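You operate a simulated robot arm through the tools that you are given. There is no shell and no other tool. Be economical: measure what you need, move in short steps, check, and stop when the job is done.

You are at the controls of a simulated robot arm. One attempt, no reset.

JOB
Shut the grille door of unit three. Take the white jar from the green top of unit two and put it on the grey top of unit three. Put the can marked "fine" from the green top of unit two on top of the white crumpled sheet there. Take the cream tape roll and put it on the green cover. Take the teal pad and put it on top of the yellow leaflets. Take the purple pad and leave it on the redo step of the roller rack. Open the bottom drawer of the roller bench, take the orange pad from the inside of the roller bench's bottom drawer and put it on the printed sheet on the top of the planning bench, then shut the drawer. Put the yellow pad on the shelf under the humidifier. Take the blue pad on the free end of the roller bench top and put it away on the back of the proof bench. Open the glass door. Any order will do. Set down upright: jar, can, teal pad, purple pad, orange pad, yellow pad.

Only the result counts: the job must be done as asked and must still hold three seconds after the hand-in. Knocking over, shifting, dropping, spilling or breaking anything else fails it. Lids that push on must go on centred and level and be pressed home; caps that screw on are set level and turned clockwise until they are tight.

ROBOT AND FRAMES
A 7-joint arm with a vacuum gripper on a trunk, on a base that drives. Base frame: it is fixed to the floor where the robot stands at the start and does not move with it; the origin is under the middle of the robot, x ahead of it, y to its left, z up. Readings come in m, degrees, newtons and seconds.
With the tool pointing down near the work surface it reaches from about 0.1 to 0.76 m from the robot's upright axis, wherever it stands. Its first joint turns from -166.0 to 166.0 degrees. Places, roughly: REDO step of the roller rack (42x13 cm) [-1.46, 0.86, 0.88]; back of the proof bench (20x29 cm) [9.5, 1.58, 0.84]; blue pad (6x6x2 cm) [-2, -0.2, 0.9]; bottom drawer of the roller bench [-2, -0.1, 0.2]; cream tape roll (9x9x4 cm) [8.4, 2, 0.2]; crumpled sheet (6x12x4 cm) [6.6, -0.3, 1]; glass door [2.9, 5.6, 1]; green cover [8, -1.25, 1]; grey can, white can [6.75, -0.25, 1]; grey top of unit three [4.7, -0.8, 1]; grille door of unit three [4.9, 0.1, 0.4]; jar [6.75, -0.25, 1]; orange pad (7x7x10 cm) [-1.9, -0.1, 0.2]; printed sheet [-0.25, 2.5, 0.75]; purple pad (5x5x7 cm) [-2, 0, 0.9]; shelf under the humidifier (19x40 cm) [-1.76, -0.72, 1.06]; teal pad (5x5x7 cm) [-1.9, 0.3, 0.9]; yellow leaflets [-0.25, 2.75, 0.75]; yellow pad (7x7x9 cm) [-1.9, -0.1, 0.3]. Payload 1.88 kg.
Tool frame: the origin (TCP) lies in the middle of the cups' lips, and z points out of the cups. The gripper has 1 cup of 0.032 m across, covering 0.032 by 0.032 m (tool x, y); the bellows give 0.014 m. With the vacuum on, a cup seals on a smooth face that it is pressed against (1 to 4 N); it does not hold porous or soft things. The pull reaches 41 N.
Orientation is told as [roll, pitch, yaw] about the base's x, y, z axes, in that order, counted from this pose: with the cups facing straight down, the tool's x points along the base's -x, its y along +y and its z along -z.

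CONTROLS
- The arm moves only by the tool nudge_tool. Its argument "steps" is a list of rows, each a list of 2 entries, a list of its own where there are three numbers: the shift along the tool's x, y, z in units of 300 mm (1.0 is 300 mm), then the turn, a rotation vector about the tool's x, y, z in units of 60 degrees (1.0 is 60 degrees). In form: [[[x, y, z], [wx, wy, wz]], ...]. A call has 1 to 20 rows; each row is the pose to reach, as a shift and turn from the pose commanded when the call began, along the tool's axes at that moment. "valve" is the vacuum: 1 switches it on, 0 off, set as the call begins (left out, the last holds). A call with a number of a shift or a turn outside -1 to 1 is refused whole. Each row takes 0.2 s and may step no farther than 0.05 m and 8.6 degrees from the row before; otherwise, or with a gripper value out of range, the whole call is refused. Where a pose cannot be reached the arm comes as near as it can. A force on the tool above 40 N (or 10 N above the force at the start of the call, whichever is more), or a blocked arm, ends the call early, and 0.2 s more pass. The pull builds up within a second once a cup has sealed. Time passes only in rows, and 0.2 s behind the last, so rows that repeat a pose give it time. The reply holds the time, the measured pose of the TCP, the force on the tool along the base axes and the pull of the vacuum, in the units named above and with some noise, with the torque about the TCP (base axes, N m) and any sound that the robot's microphone picked up.
- Cameras (640 x 400 px; columns grow to the right, rows downward): "scene" is now at [0.0221, 0.1627, 1.3445]; the picture's right is [0.05, -1.00, 0.00], its down [-0.56, -0.03, -0.83] and it looks along [0.83, 0.04, -0.56] (base axes); focal length 247 px, centre (320, 200). "wrist" rides on the gripper at [0.082, 0.014, -0.216] in the tool frame; the picture's right is [-0.17, 0.99, 0.00], its down [-0.91, -0.15, -0.37] and it looks along [-0.37, -0.06, 0.93] (tool axes); focal length 243 px, centre (320, 200). There is no depth. A picture from a camera that has moved, and an enlarged one, comes with that camera's place and axes in the base frame and with its lens. The place of the scene camera against the robot may be out by one fixed shift of up to 0.018 m in any direction.
- capture(camera): a new picture of that camera. The clock stands still meanwhile.
- slide_trunk(by): slides the trunk up (or, below 0, down) by that many m; the arm and the scene camera ride with it, the base frame stays. It gives what a move gives, with no picture.
- base_move(legs): drives the robot by 1 to 6 legs, each [ahead, left, turn to the left] in m, m and degrees, along the robot's own axes; the way and the turn of a leg run together, so that a leg with both is an arc; at most 1.5 m and 180 degrees a leg. The arm and the cameras ride along, it lands a little off, and it stops where it bumps. It gives what a move gives.
- aim_head(pan, tilt): turns the head with the scene camera to pan (to the left, within 155 degrees either way) and tilt (down, from -29 to 69), counted from straight ahead of the robot. It gives what a move gives.
- enlarge(camera, box): a new picture of the part [left, top, right, bottom] of that camera's present view, enlarged. The clock stands still meanwhile.
- finish_job(): hands the job in; it is judged then, once.

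Work in short steps. Places have to be worked out from the pictures, the camera data and where the tool is seen: move nearer, look again, correct. Check each grasp and each placing, and mend what went wrong. You have 525 turns and 292 pictures in all, those below and enlarged ones among them. Switch the vacuum off and draw the arm clear of the work before you hand the job in, unless the task says otherwise; then end with one line.

The tools are called after "Request:" as a command line: name --argument value ..., lists and objects as JSON in quotes. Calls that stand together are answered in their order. nudge_tool: Moves the arm, as the interface text tells. Its arguments: {"type":"object","properties":{"steps":{"type":"array"},"valve":{"type":"number"}},"required":["steps"]} The other tools are called the same way: slide_trunk (by) slides the trunk up or down; base_move (legs) drives the base; aim_head (pan, tilt) turns the head that bears the scene camera; capture (camera) takes a picture; enlarge (camera, box) takes an enlarged picture of a part of a camera's view; finish_job () hands the job in.

At the start:

```text
clock: 0.0
tool_pos: [0.5631, 0.0389, 0.6202]
tcp_rot: [-0.1, 0.0, 0.0]
ft_force: [-0.4, 0.7, -0.5]
torque: [-0.01, 0.01, -0.03]
pull: 0.0
trunk travel left (down, up): [-0.275, 0.315]
robot x, y, heading: [-0.0023, 0.0039, -0.1]
head pan, tilt: [2.6, 34.3]
```

scene: 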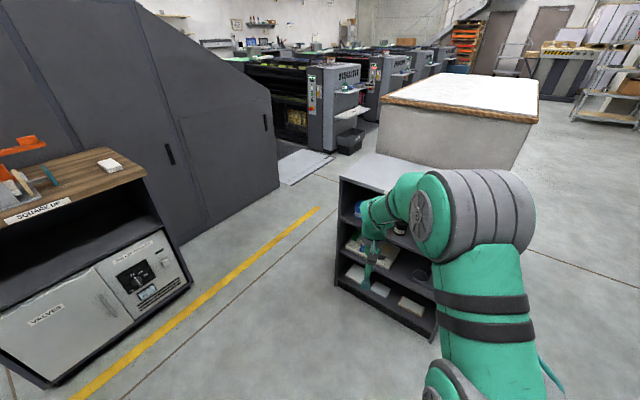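
wrist: 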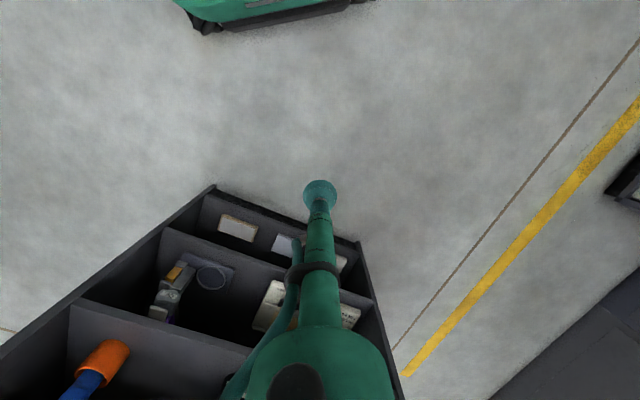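

The scene camera looks ahead at a shelf and the press; the roller bench lies behind me. I look around first.

Request:
aim_head --pan 150 --tilt 20

Request:
capture --camera "scene"

Request:
aim_head --pan -150 --tilt 20

Request:
capture --camera "scene"

Request:
aim_head --pan 80 --tilt 20

Request:
capture --camera "scene"

```text
clock: 2.3
tool_pos: [0.5636, 0.0385, 0.6217]
tcp_rot: [-0.1, -0.1, -0.1]
ft_force: [0.6, 1.1, 0.0]
torque: [-0.02, 0.01, 0.01]
pull: 0.0
trunk travel left (down, up): [-0.275, 0.315]
robot x, y, heading: [0.0027, 0.0024, -0.1]
head pan, tilt: [150.0, 20.0]
```

```text
289 pictures are left
camera scene: at [-0.1469, 0.2053, 1.3672], right [0.5, 0.87, 0.0], down [0.3, -0.17, -0.94], along [-0.81, 0.47, -0.34], focal length 247 px, centre (320, 200)
```

scene: 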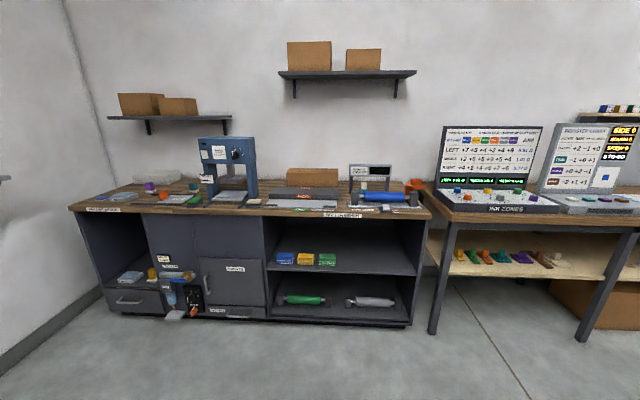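

```text
clock: 6.4
tool_pos: [0.5628, 0.0396, 0.6217]
tcp_rot: [0.2, 0.0, -0.1]
ft_force: [-0.8, 1.0, -0.7]
torque: [0.01, -0.01, 0.01]
pull: 0.1
trunk travel left (down, up): [-0.275, 0.315]
robot x, y, heading: [-0.0018, 0.0018, -0.2]
head pan, tilt: [-150.0, 20.0]
```

```text
288 pictures are left
camera scene: at [-0.1469, 0.1121, 1.3672], right [-0.5, 0.87, 0.0], down [0.3, 0.17, -0.94], along [-0.81, -0.47, -0.34], focal length 247 px, centre (320, 200)
```

scene: 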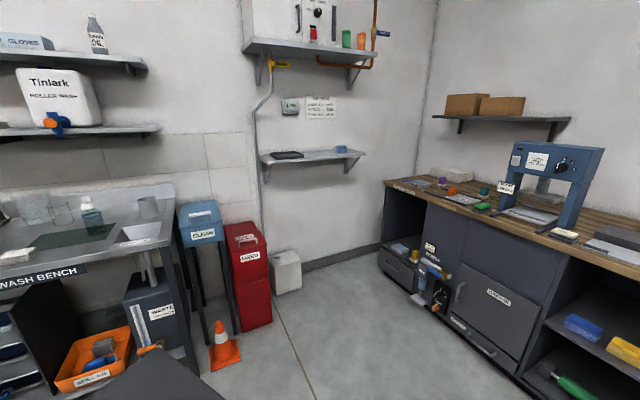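

```text
clock: 9.7
tool_pos: [0.5621, 0.0387, 0.6204]
tcp_rot: [0.0, 0.0, 0.0]
ft_force: [0.5, 0.7, 0.2]
torque: [0.0, 0.0, 0.0]
pull: 0.0
trunk travel left (down, up): [-0.275, 0.315]
robot x, y, heading: [0.0012, 0.0004, 0.1]
head pan, tilt: [80.0, 20.0]
```

```text
287 pictures are left
camera scene: at [-0.0501, 0.2504, 1.3672], right [0.98, -0.17, 0.0], down [-0.06, -0.34, -0.94], along [0.16, 0.93, -0.34], focal length 247 px, centre (320, 200)
```

scene: 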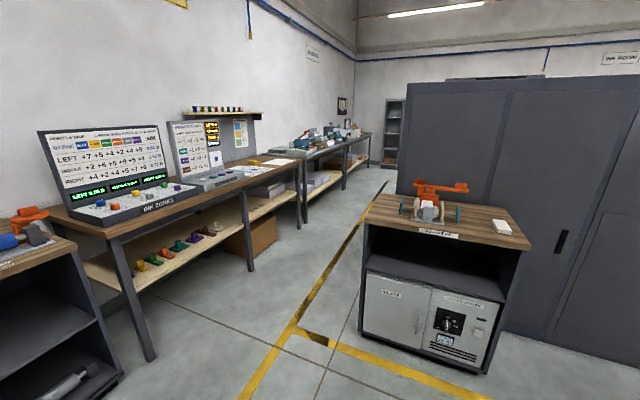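

The roller bench stands behind me along x≈-1.7. I turn left by 180° (clear floor) and look at it.

Request:
base_move --legs '[[0, 0, 180], [0.45, 0, 0]]'

Request:
aim_head --pan 0 --tilt 30

Request:
capture --camera "scene"

```text
clock: 19.8
tool_pos: [-1.0225, -0.0543, 0.6211]
tcp_rot: [0.0, 0.0, -179.2]
ft_force: [0.2, -0.2, 0.0]
torque: [0.01, -0.01, -0.01]
pull: 0.1
trunk travel left (down, up): [-0.275, 0.315]
robot x, y, heading: [-0.4556, -0.0064, -179.1]
head pan, tilt: [80.0, 20.0]
```

```text
clock: 21.4
tool_pos: [-1.0217, -0.0542, 0.6219]
tcp_rot: [-0.1, 0.0, -179.2]
ft_force: [0.6, 0.4, -0.9]
torque: [-0.01, 0.03, -0.04]
pull: 0.0
trunk travel left (down, up): [-0.275, 0.315]
robot x, y, heading: [-0.4593, -0.004, -179.1]
head pan, tilt: [0.0, 30.0]
```

```text
286 pictures are left
camera scene: at [-0.4944, -0.1764, 1.3512], right [-0.02, 1.0, 0.0], down [0.5, 0.01, -0.87], along [-0.87, -0.01, -0.5], focal length 247 px, centre (320, 200)
```

scene: 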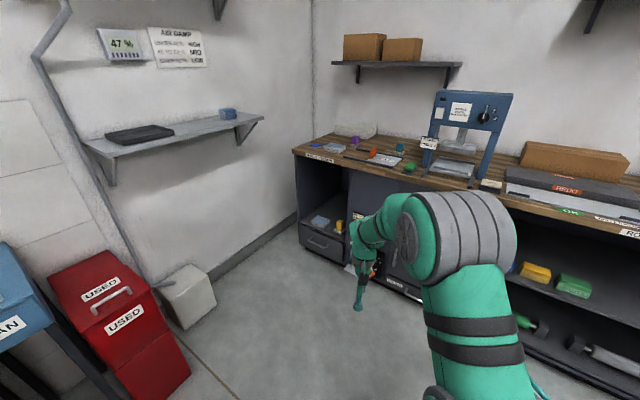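

Zoom on the left part of the bench to identify pads and drawers.

Request:
enlarge --camera "scene" --box '[280, 100, 520, 250]'

Request:
enlarge --camera "scene" --box '[290, 190, 450, 290]'

```text
2.67 times, centred on (400, 175) of scene
camera zoom: at [-0.4944, -0.1764, 1.3512], right [-0.02, 1.0, 0.0], down [0.5, 0.01, -0.87], along [-0.87, -0.01, -0.5], focal length 659 px, centre (107, 267)
```

zoom: 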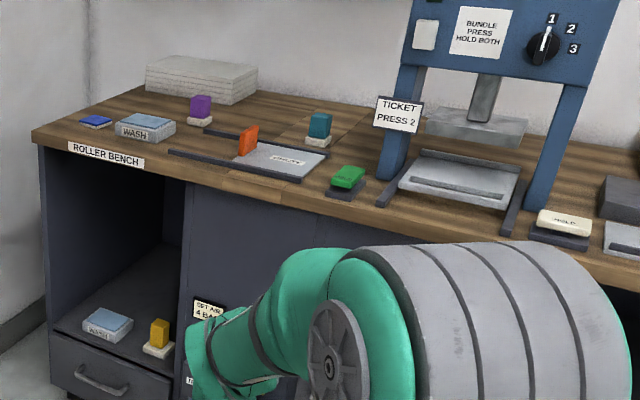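

```text
4.00 times, centred on (370, 240) of scene
camera zoom: at [-0.4944, -0.1764, 1.3512], right [-0.02, 1.0, 0.0], down [0.5, 0.01, -0.87], along [-0.87, -0.01, -0.5], focal length 988 px, centre (120, 40)
```

zoom: 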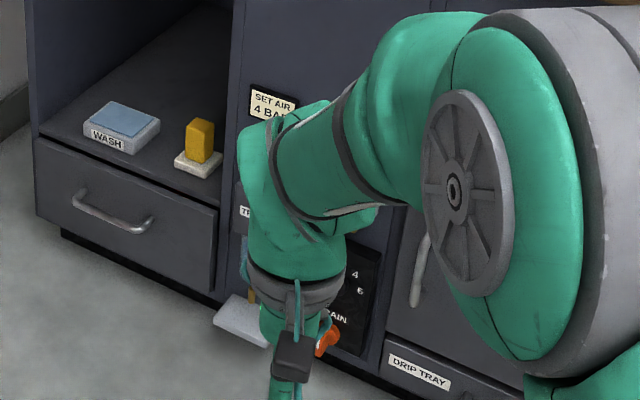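

The bench appears rotated about 33° in the base frame. I raise the trunk and arm above bench height, then turn to face the bench squarely.

Request:
slide_trunk --by 0.3

Request:
nudge_tool --steps '[[[0, 0, -0.16], [0, 0, 0]], [[0, 0, -0.32], [0, 0, 0]], [[0, 0, -0.48], [0, 0, 0]], [[0, 0, -0.6], [0, 0, 0]]]'

Request:
base_move --legs '[[0, 0, -33]]'

Request:
capture --camera "scene"

```text
clock: 24.4
tool_pos: [-1.023, -0.0537, 0.9199]
tcp_rot: [0.0, -0.1, -179.1]
ft_force: [0.9, -0.1, 1.4]
torque: [0.0, 0.0, -0.02]
pull: 0.1
trunk travel left (down, up): [-0.575, 0.015]
robot x, y, heading: [-0.4597, -0.0062, -179.1]
head pan, tilt: [0.0, 30.0]
```

```text
clock: 25.4
tool_pos: [-1.0216, -0.0587, 1.1024]
tcp_rot: [0.0, -0.1, -179.2]
ft_force: [0.6, 0.2, 0.8]
torque: [0.01, 0.01, -0.03]
pull: 0.1
trunk travel left (down, up): [-0.575, 0.015]
robot x, y, heading: [-0.4593, -0.0076, -178.9]
head pan, tilt: [0.0, 30.0]
```

```text
clock: 27.3
tool_pos: [-0.9593, 0.258, 1.1015]
tcp_rot: [0.0, 0.0, 147.9]
ft_force: [-0.7, -0.3, -0.1]
torque: [-0.02, 0.01, -0.01]
pull: 0.0
trunk travel left (down, up): [-0.575, 0.015]
robot x, y, heading: [-0.4605, -0.0063, 147.8]
head pan, tilt: [0.0, 30.0]
```

```text
283 pictures are left
camera scene: at [-0.5795, -0.1346, 1.6512], right [0.53, 0.85, 0.0], down [0.42, -0.27, -0.87], along [-0.73, 0.46, -0.5], focal length 247 px, centre (320, 200)
```

scene: 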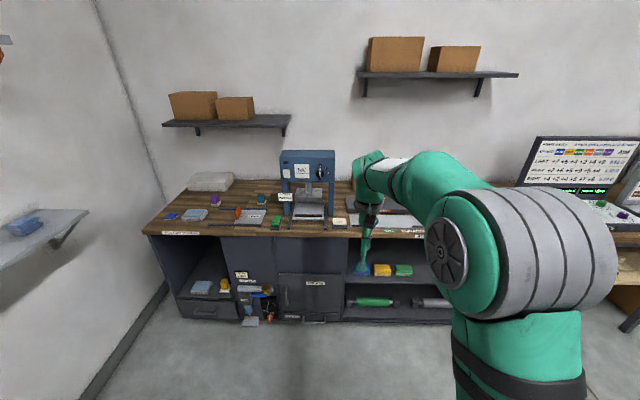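

The bench front runs along direction ≈56°, so facing it needs heading ≈146.5°. I drive in front of its left end.

Request:
base_move --legs '[[0.3, 0.69, -1.3], [0.2, 0, 0]]'

Request:
capture --camera "scene"

Request:
capture --camera "wrist"

```text
clock: 32.5
tool_pos: [-1.7346, -0.0205, 1.1005]
tcp_rot: [0.0, -0.1, 146.3]
ft_force: [0.2, -0.2, -0.1]
torque: [0.0, 0.0, -0.01]
pull: 0.1
trunk travel left (down, up): [-0.575, 0.015]
robot x, y, heading: [-1.2432, -0.3026, 146.4]
head pan, tilt: [0.0, 30.0]
```

```text
282 pictures are left
camera scene: at [-1.3676, -0.4242, 1.6512], right [0.56, 0.83, 0.0], down [0.42, -0.28, -0.87], along [-0.72, 0.48, -0.5], focal length 247 px, centre (320, 200)
```

scene: 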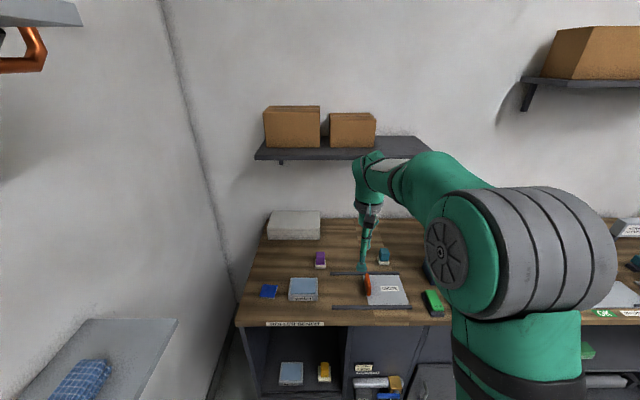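

```text
281 pictures are left
camera wrist: at [-1.6755, -0.0788, 1.3157], right [-0.69, -0.73, 0.0], down [-0.68, 0.64, 0.37], along [-0.27, 0.26, -0.93], focal length 243 px, centre (320, 200)
```

wrist: 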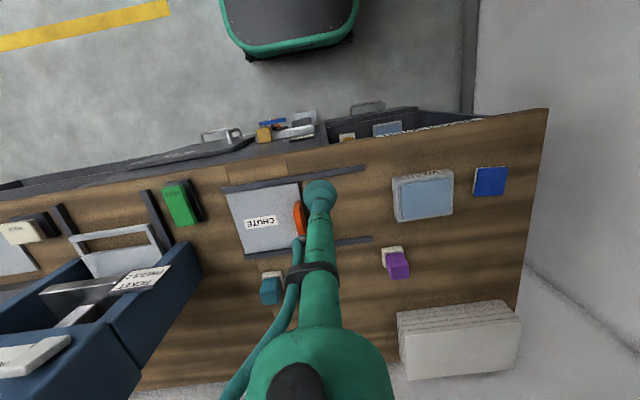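

Purple pad is at about (-1.97, 0.01), slightly beyond reach; I drive 0.12 m ahead after checking the base-to-bench gap (~0.26 m), then move the cup above the purple pad.

Request:
base_move --legs '[[0.12, 0, 0]]'

Request:
nudge_tool --steps '[[[-0.15, 0.06, 0], [0, 0, 0]], [[-0.27, 0.2, 0], [0, 0, 0]], [[-0.27, 0.34, 0.1], [0, 0, 0]]]'

Request:
capture --camera "wrist"

Request:
capture --camera "scene"

```text
clock: 33.8
tool_pos: [-1.8379, 0.0458, 1.1002]
tcp_rot: [0.0, 0.1, 146.3]
ft_force: [-1.1, 0.2, 0.1]
torque: [-0.01, 0.0, 0.02]
pull: 0.1
trunk travel left (down, up): [-0.575, 0.015]
robot x, y, heading: [-1.3435, -0.2334, 146.5]
head pan, tilt: [0.0, 30.0]
```

```text
refused: row 2 steps farther than a row can; nothing moved
```

```text
280 pictures are left
camera wrist: at [-1.7775, -0.011, 1.3154], right [-0.69, -0.73, 0.0], down [-0.68, 0.64, 0.37], along [-0.27, 0.26, -0.93], focal length 243 px, centre (320, 200)
```

wrist: 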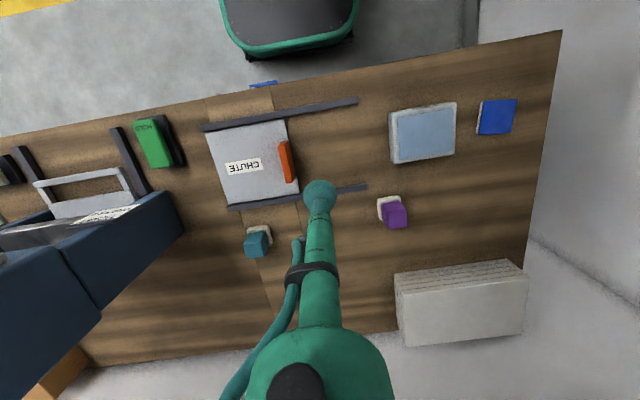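

```text
279 pictures are left
camera scene: at [-1.4694, -0.3563, 1.6512], right [0.55, 0.83, 0.0], down [0.42, -0.28, -0.87], along [-0.72, 0.48, -0.5], focal length 247 px, centre (320, 200)
```

scene: 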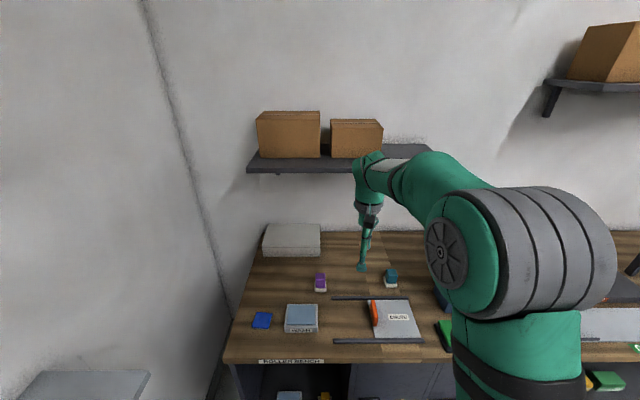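

Refined: purple pad near (-2.015, 0.024). I move above it in small steps.

Request:
nudge_tool --steps '[[[-0.115, 0.098, 0], [0, 0, 0]], [[-0.23, 0.196, 0], [0, 0, 0]], [[-0.345, 0.295, 0], [0, 0, 0]], [[-0.458, 0.393, 0], [0, 0, 0]], [[-0.458, 0.393, 0.15], [0, 0, 0]], [[-0.458, 0.393, 0.27], [0, 0, 0]]]'

Request:
capture --camera "wrist"

```text
clock: 35.2
tool_pos: [-2.0179, 0.0234, 1.0183]
tcp_rot: [0.0, -0.1, 146.3]
ft_force: [-0.6, -0.6, -0.3]
torque: [-0.02, -0.01, 0.0]
pull: 0.0
trunk travel left (down, up): [-0.575, 0.015]
robot x, y, heading: [-1.3491, -0.2324, 146.2]
head pan, tilt: [0.0, 30.0]
```

```text
278 pictures are left
camera wrist: at [-1.9584, -0.0345, 1.2328], right [-0.69, -0.73, 0.0], down [-0.68, 0.64, 0.38], along [-0.27, 0.26, -0.93], focal length 243 px, centre (320, 200)
```

wrist: 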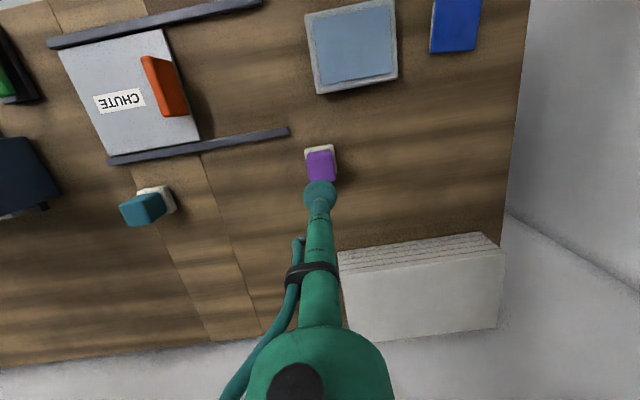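

The cup lines up with the purple top if its top is near z≈0.90. I switch vacuum on and descend gently.

Request:
nudge_tool --steps '[[[0, 0, 0.13], [0, 0, 0]], [[0, 0, 0.26], [0, 0, 0]], [[0, 0, 0.3], [0, 0, 0]]]' --valve 1

Request:
capture --camera "wrist"

```text
clock: 36.0
tool_pos: [-2.0163, 0.024, 0.9272]
tcp_rot: [0.0, 0.1, 146.3]
ft_force: [0.3, 0.4, -0.3]
torque: [0.0, -0.03, 0.0]
pull: 0.1
trunk travel left (down, up): [-0.575, 0.015]
robot x, y, heading: [-1.3448, -0.2347, 146.5]
head pan, tilt: [0.0, 30.0]
```

```text
277 pictures are left
camera wrist: at [-1.9564, -0.0328, 1.1426], right [-0.69, -0.73, 0.0], down [-0.68, 0.64, 0.37], along [-0.27, 0.26, -0.93], focal length 243 px, centre (320, 200)
```

wrist: 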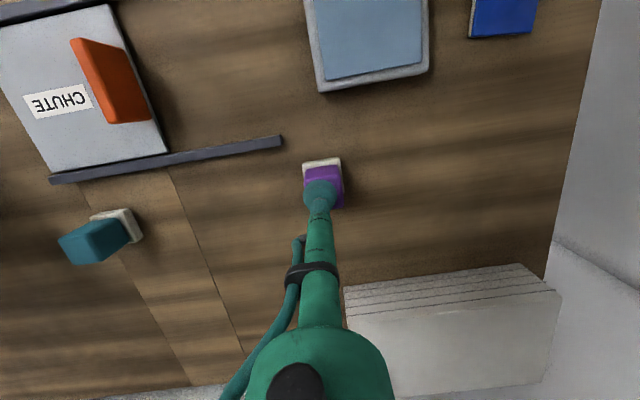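

Aligned. Descend in small steps until contact.

Request:
nudge_tool --steps '[[[0, 0.01, 0.03], [0, 0, 0]], [[0, 0.01, 0.05], [0, 0, 0]], [[0, 0.01, 0.07], [0, 0, 0]], [[0, 0.01, 0.085], [0, 0, 0]], [[0, 0.01, 0.1], [0, 0, 0]]]'

```text
clock: 37.2
tool_pos: [-2.0201, 0.0228, 0.9033]
tcp_rot: [0.1, -0.3, 146.3]
ft_force: [4.8, -1.5, 33.4]
torque: [0.09, 0.09, 0.02]
pull: 40.4
trunk travel left (down, up): [-0.575, 0.015]
robot x, y, heading: [-1.3435, -0.2316, 146.1]
head pan, tilt: [0.0, 30.0]
```

Sealed (pull 40). Lift and check.

Request:
nudge_tool --steps '[[[0, 0, -0.05], [0, 0, 0]], [[0, 0, -0.2], [0, 0, 0]], [[0, 0, -0.36], [0, 0, 0]], [[0, 0, -0.5], [0, 0, 0]]]'

Request:
capture --camera "wrist"

Request:
aim_head --pan -55 --tilt 35

Request:
capture --camera "scene"

```text
clock: 38.2
tool_pos: [-2.0205, 0.0196, 1.0468]
tcp_rot: [0.0, 0.2, 146.3]
ft_force: [0.4, -0.6, 0.4]
torque: [0.06, 0.02, 0.0]
pull: 40.5
trunk travel left (down, up): [-0.575, 0.015]
robot x, y, heading: [-1.343, -0.2278, 146.2]
head pan, tilt: [0.0, 30.0]
```

```text
276 pictures are left
camera wrist: at [-1.9607, -0.0363, 1.2631], right [-0.68, -0.73, 0.0], down [-0.68, 0.64, 0.37], along [-0.27, 0.26, -0.93], focal length 243 px, centre (320, 200)
```

wrist: 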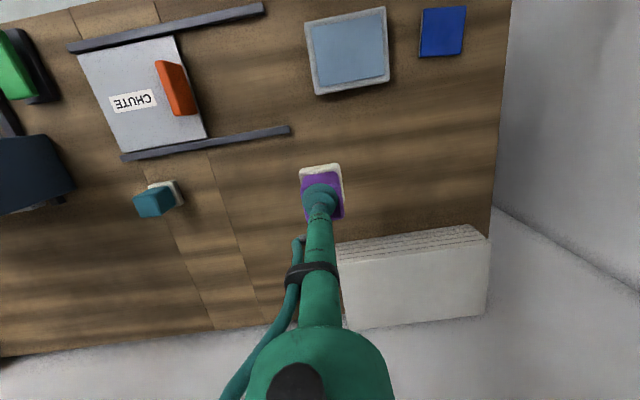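

```text
clock: 39.4
tool_pos: [-2.021, 0.0206, 1.0485]
tcp_rot: [0.0, 0.1, 146.3]
ft_force: [-0.1, 0.1, -1.0]
torque: [0.03, 0.04, 0.0]
pull: 40.6
trunk travel left (down, up): [-0.575, 0.015]
robot x, y, heading: [-1.3458, -0.2331, 146.4]
head pan, tilt: [-55.0, 35.0]
```

```text
275 pictures are left
camera scene: at [-1.3958, -0.3188, 1.6434], right [1.0, 0.02, 0.0], down [0.01, -0.57, -0.82], along [-0.02, 0.82, -0.57], focal length 247 px, centre (320, 200)
```

scene: 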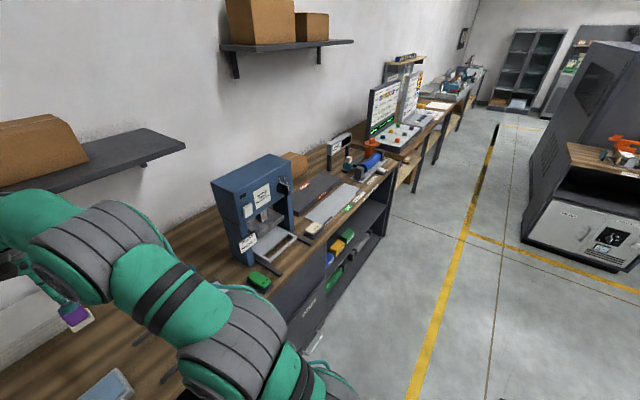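

Purple pad is held. I look at the roller rack (right of the press).

Request:
enlarge --camera "scene" --box '[220, 120, 420, 245]'

```text
3.20 times, centred on (320, 182) of scene
camera zoom: at [-1.3958, -0.3188, 1.6434], right [1.0, 0.02, 0.0], down [0.01, -0.57, -0.82], along [-0.02, 0.82, -0.57], focal length 790 px, centre (320, 256)
```

zoom: 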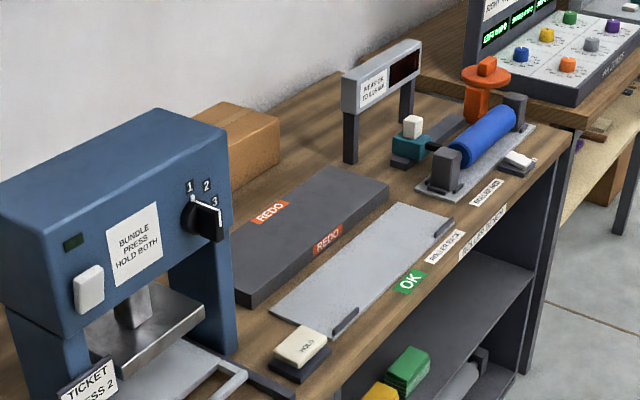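

I back off, drive right 1.0 m along the bench, then partly return toward it.

Request:
base_move --legs '[[-0.6, 0, 0], [0, -1.0, 0.3], [0.3, 0, 0]]'

Request:
aim_head --pan 0 --tilt 35

Request:
capture --camera "scene"

Request:
capture --camera "wrist"

```text
clock: 42.3
tool_pos: [-1.5918, -0.2661, 1.0463]
tcp_rot: [0.0, 0.1, 146.3]
ft_force: [-0.1, -0.3, 0.0]
torque: [0.01, -0.03, 0.0]
pull: 41.1
trunk travel left (down, up): [-0.575, 0.015]
robot x, y, heading: [-0.9153, -0.5174, 146.1]
head pan, tilt: [-55.0, 35.0]
stopped in leg 1: the robot was blocked; the commanded pose is now the measured one
```

```text
clock: 43.5
tool_pos: [-1.5902, -0.2669, 1.0481]
tcp_rot: [0.0, 0.0, 146.2]
ft_force: [-0.8, 0.4, 0.3]
torque: [0.01, 0.02, 0.0]
pull: 40.4
trunk travel left (down, up): [-0.575, 0.015]
robot x, y, heading: [-0.916, -0.5187, 146.3]
head pan, tilt: [0.0, 35.0]
```

```text
273 pictures are left
camera scene: at [-1.0355, -0.6453, 1.6434], right [0.55, 0.83, 0.0], down [0.48, -0.32, -0.82], along [-0.68, 0.45, -0.57], focal length 247 px, centre (320, 200)
```

scene: 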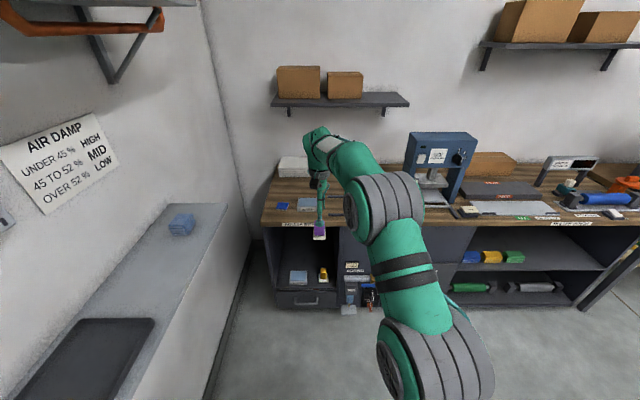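

```text
272 pictures are left
camera wrist: at [-1.5297, -0.3241, 1.2635], right [-0.68, -0.73, 0.0], down [-0.68, 0.63, 0.37], along [-0.27, 0.26, -0.93], focal length 243 px, centre (320, 200)
```

wrist: 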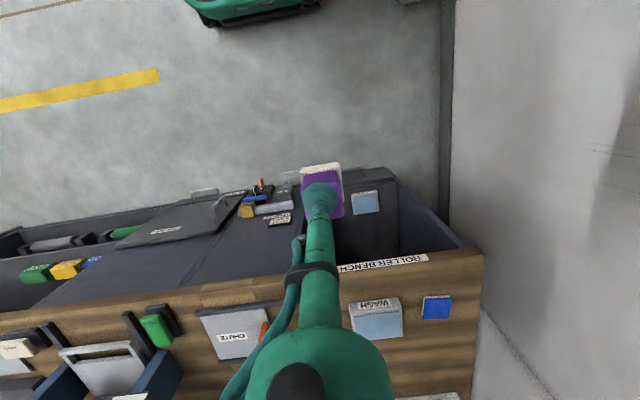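

The base bumped something behind. Look back to check nothing was disturbed.

Request:
aim_head --pan 150 --tilt 50

Request:
capture --camera "scene"

Request:
aim_head --pan 90 --tilt 50

Request:
capture --camera "scene"

```text
clock: 45.9
tool_pos: [-1.5899, -0.2669, 1.0487]
tcp_rot: [0.0, -0.1, 146.4]
ft_force: [-0.9, -0.2, -0.9]
torque: [0.03, 0.06, -0.04]
pull: 40.4
trunk travel left (down, up): [-0.575, 0.015]
robot x, y, heading: [-0.9162, -0.518, 146.3]
head pan, tilt: [150.0, 50.0]
```

```text
271 pictures are left
camera scene: at [-0.928, -0.7632, 1.6217], right [-0.9, -0.44, 0.0], down [-0.34, 0.69, -0.64], along [0.29, -0.58, -0.77], focal length 247 px, centre (320, 200)
```

scene: 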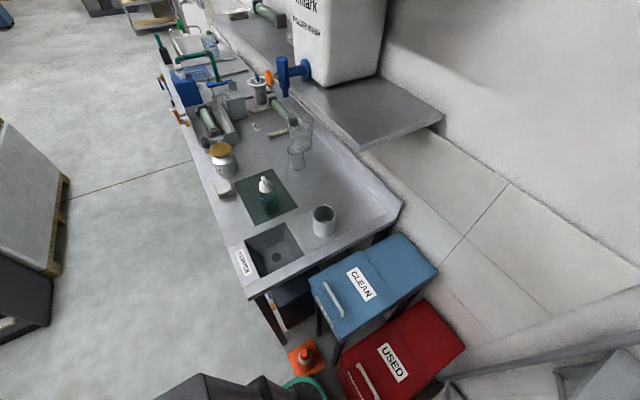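

```text
clock: 47.2
tool_pos: [-1.5899, -0.2676, 1.048]
tcp_rot: [0.0, 0.1, 146.3]
ft_force: [-0.3, 0.4, -0.6]
torque: [0.05, 0.01, 0.02]
pull: 41.1
trunk travel left (down, up): [-0.575, 0.015]
robot x, y, heading: [-0.9143, -0.5162, 146.6]
head pan, tilt: [90.0, 50.0]
```

```text
270 pictures are left
camera scene: at [-1.0048, -0.7583, 1.6217], right [-0.83, 0.55, 0.0], down [0.42, 0.64, -0.64], along [-0.36, -0.54, -0.77], focal length 247 px, centre (320, 200)
```

scene: 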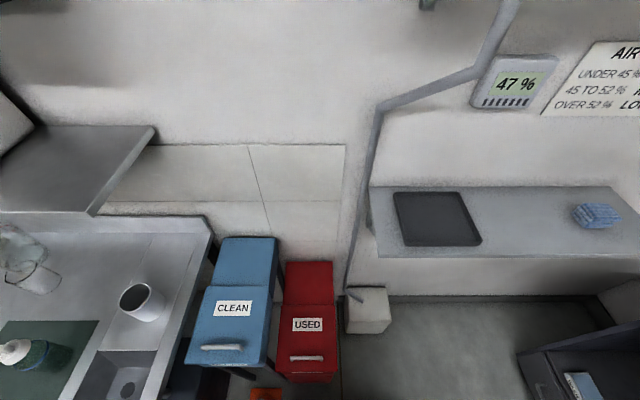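

Cone and bins look undisturbed. Move a bit ahead, then right 1.0 m.

Request:
base_move --legs '[[0.06, 0, 0], [0, -1.0, 0.2]]'

Request:
aim_head --pan 0 --tilt 35

Request:
capture --camera "scene"

Request:
capture --camera "wrist"

```text
clock: 53.0
tool_pos: [-1.0757, 0.6125, 1.0488]
tcp_rot: [0.0, 0.0, 146.1]
ft_force: [-0.5, 0.2, -0.1]
torque: [0.02, -0.01, 0.03]
pull: 40.1
trunk travel left (down, up): [-0.575, 0.015]
robot x, y, heading: [-0.4037, 0.3598, 146.2]
head pan, tilt: [90.0, 50.0]
```

```text
clock: 54.7
tool_pos: [-1.077, 0.6124, 1.0481]
tcp_rot: [-0.1, 0.1, 146.0]
ft_force: [-0.2, 0.1, 0.1]
torque: [0.0, 0.01, 0.01]
pull: 40.8
trunk travel left (down, up): [-0.575, 0.015]
robot x, y, heading: [-0.401, 0.3576, 145.9]
head pan, tilt: [0.0, 35.0]
```

```text
269 pictures are left
camera scene: at [-0.5231, 0.2312, 1.6434], right [0.56, 0.83, 0.0], down [0.48, -0.32, -0.82], along [-0.68, 0.46, -0.57], focal length 247 px, centre (320, 200)
```

scene: 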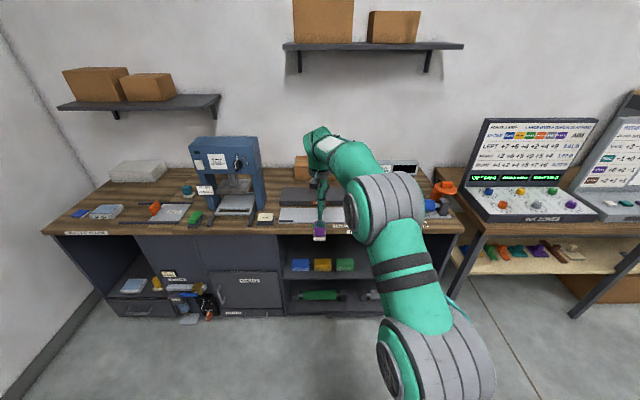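

```text
268 pictures are left
camera wrist: at [-1.0161, 0.5546, 1.2635], right [-0.69, -0.73, 0.0], down [-0.67, 0.64, 0.37], along [-0.27, 0.26, -0.93], focal length 243 px, centre (320, 200)
```

wrist: 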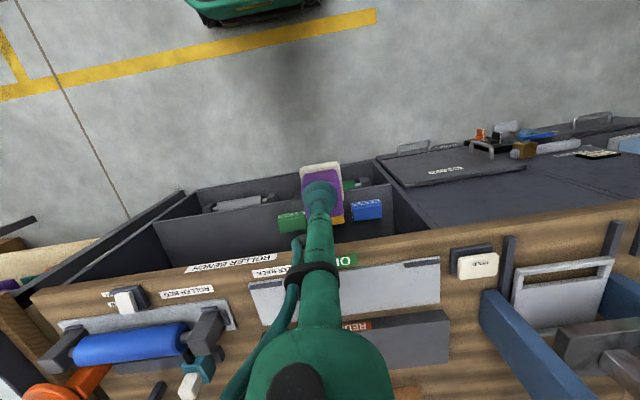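

TCP is aligned along the bench with the REDO step; drive ahead 0.44 m.

Request:
base_move --legs '[[0.44, 0, 0]]'

Request:
capture --camera "wrist"

Request:
capture --camera "scene"

```text
clock: 57.4
tool_pos: [-1.4404, 0.8615, 1.0493]
tcp_rot: [-0.1, 0.0, 145.9]
ft_force: [0.0, -0.2, -0.9]
torque: [0.02, 0.04, 0.01]
pull: 41.3
trunk travel left (down, up): [-0.575, 0.015]
robot x, y, heading: [-0.7666, 0.6052, 146.1]
head pan, tilt: [0.0, 35.0]
```

```text
267 pictures are left
camera wrist: at [-1.3809, 0.8042, 1.2634], right [-0.69, -0.72, 0.0], down [-0.67, 0.64, 0.37], along [-0.27, 0.26, -0.93], focal length 243 px, centre (320, 200)
```

wrist: 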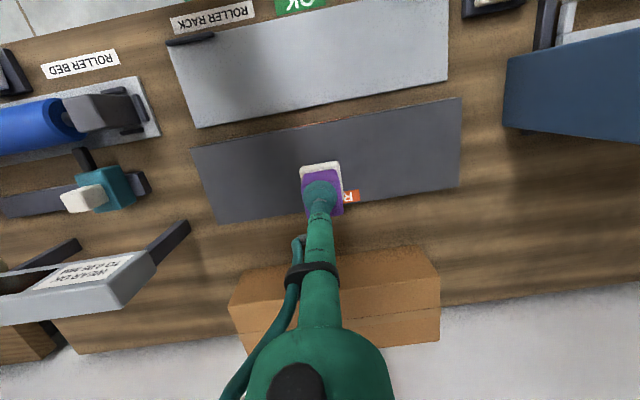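

```text
266 pictures are left
camera scene: at [-0.8894, 0.4786, 1.6434], right [0.56, 0.83, 0.0], down [0.47, -0.32, -0.82], along [-0.68, 0.46, -0.57], focal length 247 px, centre (320, 200)
```

scene: 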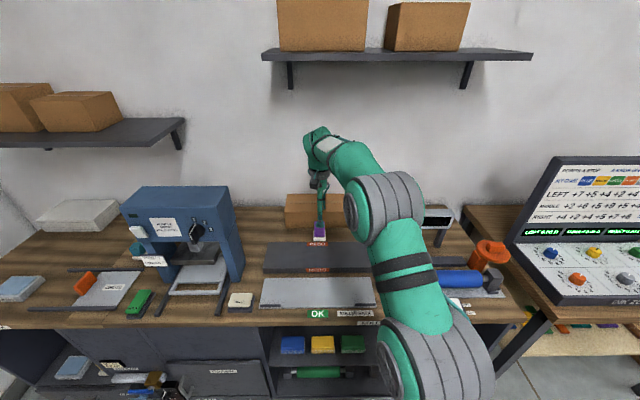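

Vertical under the cup falls at the middle of the dark REDO step. Descend in stages until contact.

Request:
nudge_tool --steps '[[[0, 0, 0.14], [0, 0, 0]], [[0, 0, 0.26], [0, 0, 0]], [[0, 0, 0.28], [0, 0, 0]], [[0, 0, 0.3], [0, 0, 0]], [[0, 0, 0.32], [0, 0, 0]]]'

Request:
capture --camera "wrist"

```text
clock: 58.5
tool_pos: [-1.44, 0.8617, 0.952]
tcp_rot: [0.0, 0.0, 145.8]
ft_force: [-0.4, 0.4, -0.1]
torque: [-0.04, -0.01, -0.01]
pull: 40.8
trunk travel left (down, up): [-0.575, 0.015]
robot x, y, heading: [-0.7641, 0.6014, 145.9]
head pan, tilt: [0.0, 35.0]
```

```text
265 pictures are left
camera wrist: at [-1.3804, 0.8032, 1.167], right [-0.69, -0.72, 0.0], down [-0.67, 0.64, 0.37], along [-0.27, 0.26, -0.93], focal length 243 px, centre (320, 200)
```

wrist: 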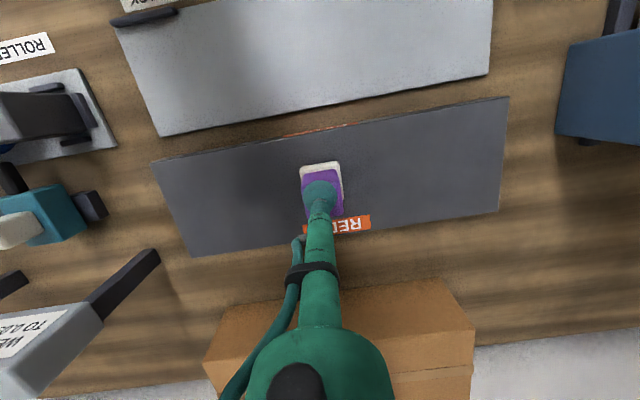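

Still free; continue in 4 mm steps.

Request:
nudge_tool --steps '[[[0, 0, 0.015], [0, 0, 0]], [[0, 0, 0.03], [0, 0, 0]], [[0, 0, 0.042], [0, 0, 0]], [[0, 0, 0.054], [0, 0, 0]]]'

```text
clock: 59.5
tool_pos: [-1.4414, 0.8614, 0.9428]
tcp_rot: [0.1, -0.6, 145.7]
ft_force: [4.2, -1.4, 30.6]
torque: [-0.04, -0.18, -0.05]
pull: 40.6
trunk travel left (down, up): [-0.575, 0.015]
robot x, y, heading: [-0.7633, 0.6069, 145.8]
head pan, tilt: [0.0, 35.0]
```

Contact made. Ease off, switch vacuum off, wait, and lift.

Request:
nudge_tool --steps '[[[0, 0, -0.015], [0, 0, 0]], [[0, 0, -0.015], [0, 0, 0]], [[0, 0, -0.015], [0, 0, 0]], [[0, 0, -0.015], [0, 0, 0]], [[0, 0, -0.015], [0, 0, 0]]]' --valve 0

Request:
nudge_tool --steps '[[[0, 0, -0.03], [0, 0, 0]], [[0, 0, -0.1], [0, 0, 0]], [[0, 0, -0.25], [0, 0, 0]], [[0, 0, -0.4], [0, 0, 0]]]'

Request:
capture --camera "wrist"

```text
clock: 60.8
tool_pos: [-1.4403, 0.8624, 0.942]
tcp_rot: [-0.1, 0.1, 145.7]
ft_force: [-0.8, 0.3, 2.2]
torque: [-0.04, -0.02, 0.02]
pull: 0.1
trunk travel left (down, up): [-0.575, 0.015]
robot x, y, heading: [-0.7694, 0.6031, 145.9]
head pan, tilt: [0.0, 35.0]
```

```text
clock: 61.8
tool_pos: [-1.4412, 0.86, 1.0586]
tcp_rot: [-0.1, 0.0, 146.0]
ft_force: [0.4, 0.3, 0.2]
torque: [0.01, -0.04, 0.0]
pull: 0.0
trunk travel left (down, up): [-0.575, 0.015]
robot x, y, heading: [-0.7675, 0.6019, 145.9]
head pan, tilt: [0.0, 35.0]
```

```text
264 pictures are left
camera wrist: at [-1.3808, 0.8028, 1.2742], right [-0.69, -0.72, 0.0], down [-0.67, 0.64, 0.37], along [-0.27, 0.26, -0.93], focal length 243 px, centre (320, 200)
```

wrist: 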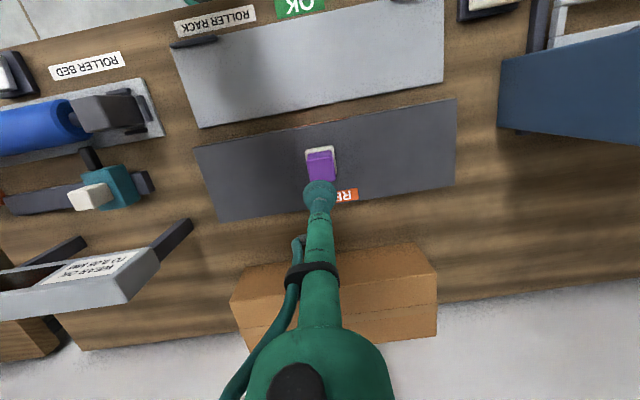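

Purple pad stands on the REDO step. Back off, return left to the earlier stand for the teal pad.

Request:
base_move --legs '[[-0.44, 0, 0], [0, 1.0, 0.4], [0.43, 0, 0]]'

Request:
capture --camera "wrist"

```text
clock: 71.5
tool_pos: [-1.9922, 0.0209, 1.0597]
tcp_rot: [-0.1, 0.0, 146.2]
ft_force: [0.0, 0.8, 0.3]
torque: [-0.02, -0.01, 0.0]
pull: 0.1
trunk travel left (down, up): [-0.575, 0.015]
robot x, y, heading: [-1.3175, -0.2336, 146.3]
head pan, tilt: [0.0, 35.0]
```

```text
263 pictures are left
camera wrist: at [-1.9321, -0.0365, 1.274], right [-0.69, -0.73, 0.0], down [-0.67, 0.64, 0.37], along [-0.27, 0.26, -0.93], focal length 243 px, centre (320, 200)
```

wrist: 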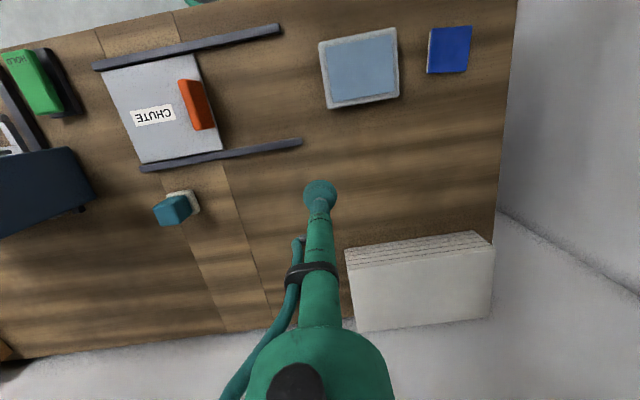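

Teal pad estimated at (-1.884, 0.259). Move above it.

Request:
nudge_tool --steps '[[[-0.024, -0.143, 0], [0, 0, 0]], [[-0.048, -0.286, 0], [0, 0, 0]], [[-0.072, -0.43, 0], [0, 0, 0]], [[-0.096, -0.573, 0], [0, 0, 0]], [[-0.12, -0.717, 0], [0, 0, 0]], [[-0.142, -0.86, 0], [0, 0, 0]], [[-0.142, -0.86, 0.15], [0, 0, 0]], [[-0.142, -0.86, 0.3], [0, 0, 0]]]'

Request:
capture --camera "wrist"

```text
clock: 73.2
tool_pos: [-1.8858, 0.2581, 0.9685]
tcp_rot: [-0.1, -0.1, 146.1]
ft_force: [0.0, -0.5, 0.1]
torque: [0.0, 0.03, 0.04]
pull: 0.1
trunk travel left (down, up): [-0.575, 0.015]
robot x, y, heading: [-1.3218, -0.2304, 146.3]
head pan, tilt: [0.0, 35.0]
```

```text
262 pictures are left
camera wrist: at [-1.8254, 0.2005, 1.1833], right [-0.69, -0.73, 0.0], down [-0.67, 0.64, 0.38], along [-0.27, 0.26, -0.93], focal length 243 px, centre (320, 200)
```

wrist: 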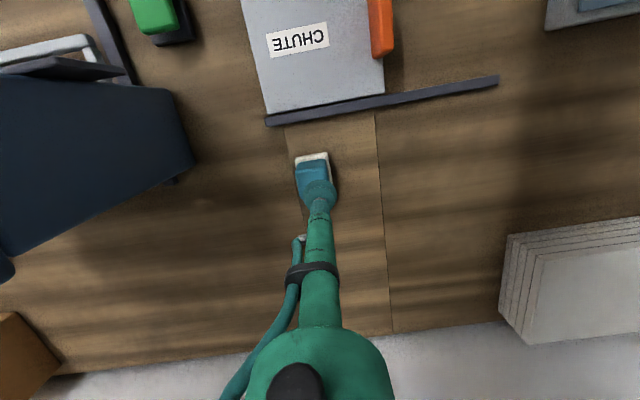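

Close-up to judge centring.

Request:
enlarge --camera "wrist" --box '[270, 130, 370, 230]'

```text
4.00 times, centred on (320, 180) of wrist
camera zoom: at [-1.8254, 0.2005, 1.1833], right [-0.69, -0.73, 0.0], down [-0.67, 0.64, 0.38], along [-0.27, 0.26, -0.93], focal length 970 px, centre (320, 280)
```

zoom: 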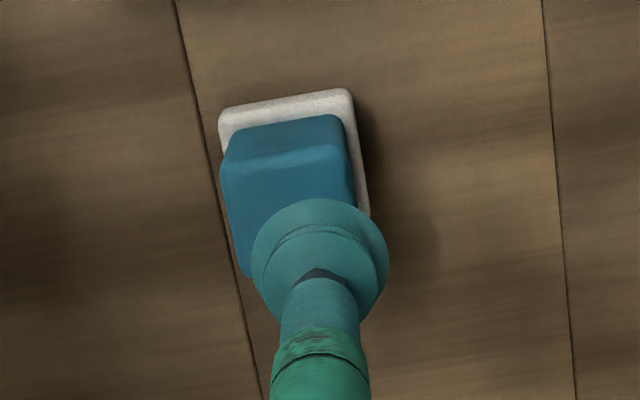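

Correct by −6 mm in tool x and y, then descend with vacuum on.

Request:
nudge_tool --steps '[[[-0.02, -0.02, 0.1], [0, 0, 0]], [[-0.02, -0.02, 0.17], [0, 0, 0]], [[-0.02, -0.02, 0.19], [0, 0, 0]], [[-0.02, -0.02, 0.205], [0, 0, 0]], [[-0.02, -0.02, 0.215], [0, 0, 0]], [[-0.02, -0.02, 0.22], [0, 0, 0]]]' --valve 1

```text
clock: 74.7
tool_pos: [-1.8858, 0.2673, 0.9086]
tcp_rot: [0.0, -0.5, 146.1]
ft_force: [-2.2, -3.6, 31.7]
torque: [-0.03, 0.02, -0.02]
pull: 40.5
trunk travel left (down, up): [-0.575, 0.015]
robot x, y, heading: [-1.3168, -0.2297, 146.3]
head pan, tilt: [0.0, 35.0]
```

Sealed. Lift and retract toward the robot.

Request:
nudge_tool --steps '[[[0, 0, -0.05], [0, 0, 0]], [[0, 0, -0.2], [0, 0, 0]], [[0, 0, -0.36], [0, 0, 0]], [[0, 0, -0.5], [0, 0, 0]], [[0.1, 0.1, -0.5], [0, 0, 0]], [[0.2, 0.2, -0.5], [0, 0, 0]], [[0.3, 0.3, -0.5], [0, 0, 0]], [[0.44, 0.3, -0.5], [0, 0, 0]]]'

Request:
capture --camera "wrist"

```text
clock: 76.5
tool_pos: [-1.8266, 0.1198, 1.0546]
tcp_rot: [-0.1, 0.0, 146.2]
ft_force: [-0.2, -0.5, -0.8]
torque: [0.0, 0.01, 0.01]
pull: 40.7
trunk travel left (down, up): [-0.575, 0.015]
robot x, y, heading: [-1.3192, -0.2321, 146.4]
head pan, tilt: [0.0, 35.0]
```

```text
260 pictures are left
camera wrist: at [-1.7655, 0.062, 1.2692], right [-0.69, -0.73, 0.0], down [-0.67, 0.64, 0.37], along [-0.27, 0.26, -0.93], focal length 243 px, centre (320, 200)
```

wrist: 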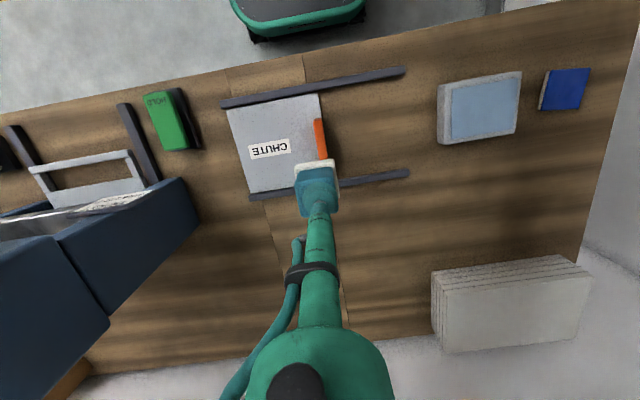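

Teal held. Back off 0.4 and look right along the corridor.

Request:
base_move --legs '[[-0.4, 0, 0], [0, -0.6, 0]]'

Request:
aim_head --pan -75 --tilt 30

Request:
capture --camera "scene"

```text
clock: 81.9
tool_pos: [-1.1676, 0.3899, 1.0543]
tcp_rot: [0.0, -0.1, 146.6]
ft_force: [0.2, -0.6, -1.2]
torque: [0.0, 0.03, -0.03]
pull: 40.7
trunk travel left (down, up): [-0.575, 0.015]
robot x, y, heading: [-0.655, 0.0419, 146.2]
head pan, tilt: [0.0, 35.0]
```

```text
clock: 83.4
tool_pos: [-1.1688, 0.3894, 1.054]
tcp_rot: [-0.1, 0.0, 146.6]
ft_force: [-0.1, 0.5, -0.2]
torque: [0.01, 0.0, -0.01]
pull: 41.1
trunk travel left (down, up): [-0.575, 0.015]
robot x, y, heading: [-0.6562, 0.0413, 146.9]
head pan, tilt: [-75.0, 30.0]
```

```text
259 pictures are left
camera scene: at [-0.675, -0.0481, 1.6512], right [0.95, -0.32, 0.0], down [-0.16, -0.47, -0.87], along [0.27, 0.82, -0.5], focal length 247 px, centre (320, 200)
```

scene: 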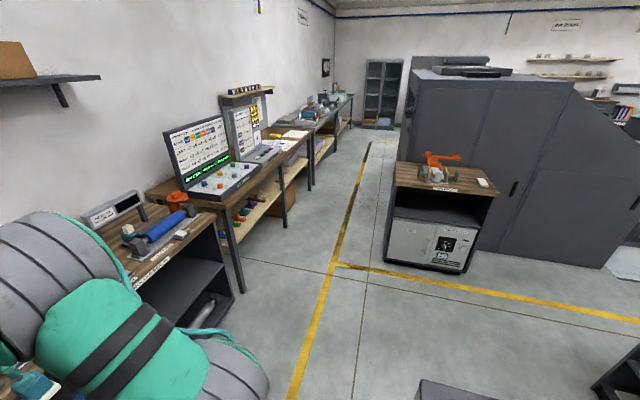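

Zoom on the planning bench for layout.

Request:
enlarge --camera "scene" --box '[200, 60, 360, 160]'

Request:
base_move --legs '[[0, 0, -90]]'

```text
4.00 times, centred on (280, 110) of scene
camera zoom: at [-0.675, -0.0481, 1.6512], right [0.95, -0.32, 0.0], down [-0.16, -0.47, -0.87], along [0.27, 0.82, -0.5], focal length 988 px, centre (480, 560)
```

zoom: 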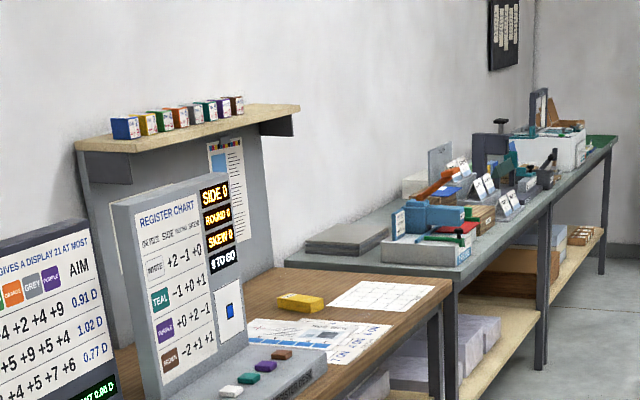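

```text
clock: 87.5
tool_pos: [-0.3263, 0.5634, 1.0544]
tcp_rot: [0.1, 0.0, 58.5]
ft_force: [-0.3, -0.1, -0.3]
torque: [0.01, -0.02, 0.01]
pull: 40.7
trunk travel left (down, up): [-0.575, 0.015]
robot x, y, heading: [-0.6577, 0.0415, 58.6]
head pan, tilt: [-75.0, 30.0]
```

Drive left a bit into the corridor's middle, then along it 2.3 m.

Request:
base_move --legs '[[0, 0.27, -2.3], [1.15, 0, 0], [1.15, 0, 0]]'

Request:
aim_head --pan 70 --tilt 40

Request:
capture --camera "scene"

```text
clock: 100.3
tool_pos: [0.7609, 2.592, 1.0536]
tcp_rot: [0.0, -0.1, 55.8]
ft_force: [-0.1, 0.4, 0.0]
torque: [0.02, 0.04, -0.01]
pull: 40.5
trunk travel left (down, up): [-0.575, 0.015]
robot x, y, heading: [0.4004, 2.0852, 55.9]
head pan, tilt: [-75.0, 30.0]
```

```text
clock: 102.6
tool_pos: [0.7612, 2.5929, 1.0545]
tcp_rot: [0.0, 0.0, 55.6]
ft_force: [-0.2, -0.2, -0.7]
torque: [0.02, -0.02, 0.02]
pull: 40.9
trunk travel left (down, up): [-0.575, 0.015]
robot x, y, heading: [0.4094, 2.089, 55.7]
head pan, tilt: [70.0, 40.0]
```

```text
257 pictures are left
camera scene: at [0.1788, 2.1936, 1.6358], right [0.81, 0.58, 0.0], down [0.37, -0.52, -0.77], along [-0.45, 0.62, -0.64], focal length 247 px, centre (320, 200)
```

scene: 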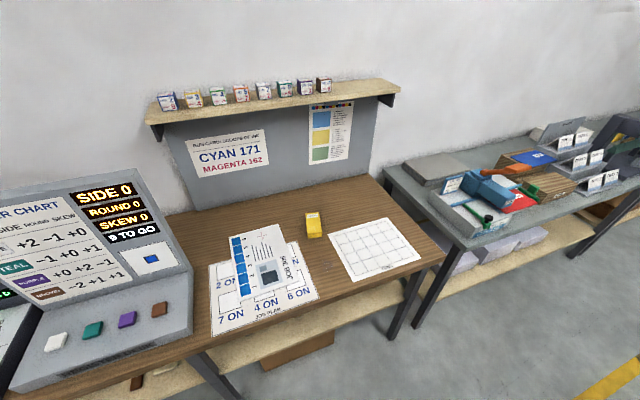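

Zoom on the tabletop to identify printed sheet and leaflets.

Request:
enlarge --camera "scene" --box '[190, 180, 430, 340]'

```text
2.50 times, centred on (310, 260) of scene
camera zoom: at [0.1788, 2.1936, 1.6358], right [0.81, 0.58, 0.0], down [0.37, -0.52, -0.77], along [-0.45, 0.62, -0.64], focal length 618 px, centre (345, 50)
```

zoom: 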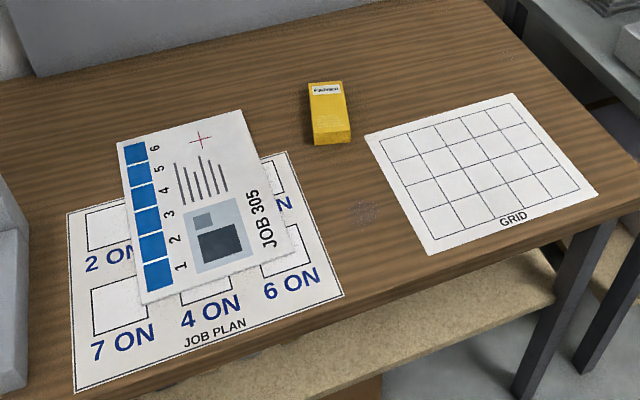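

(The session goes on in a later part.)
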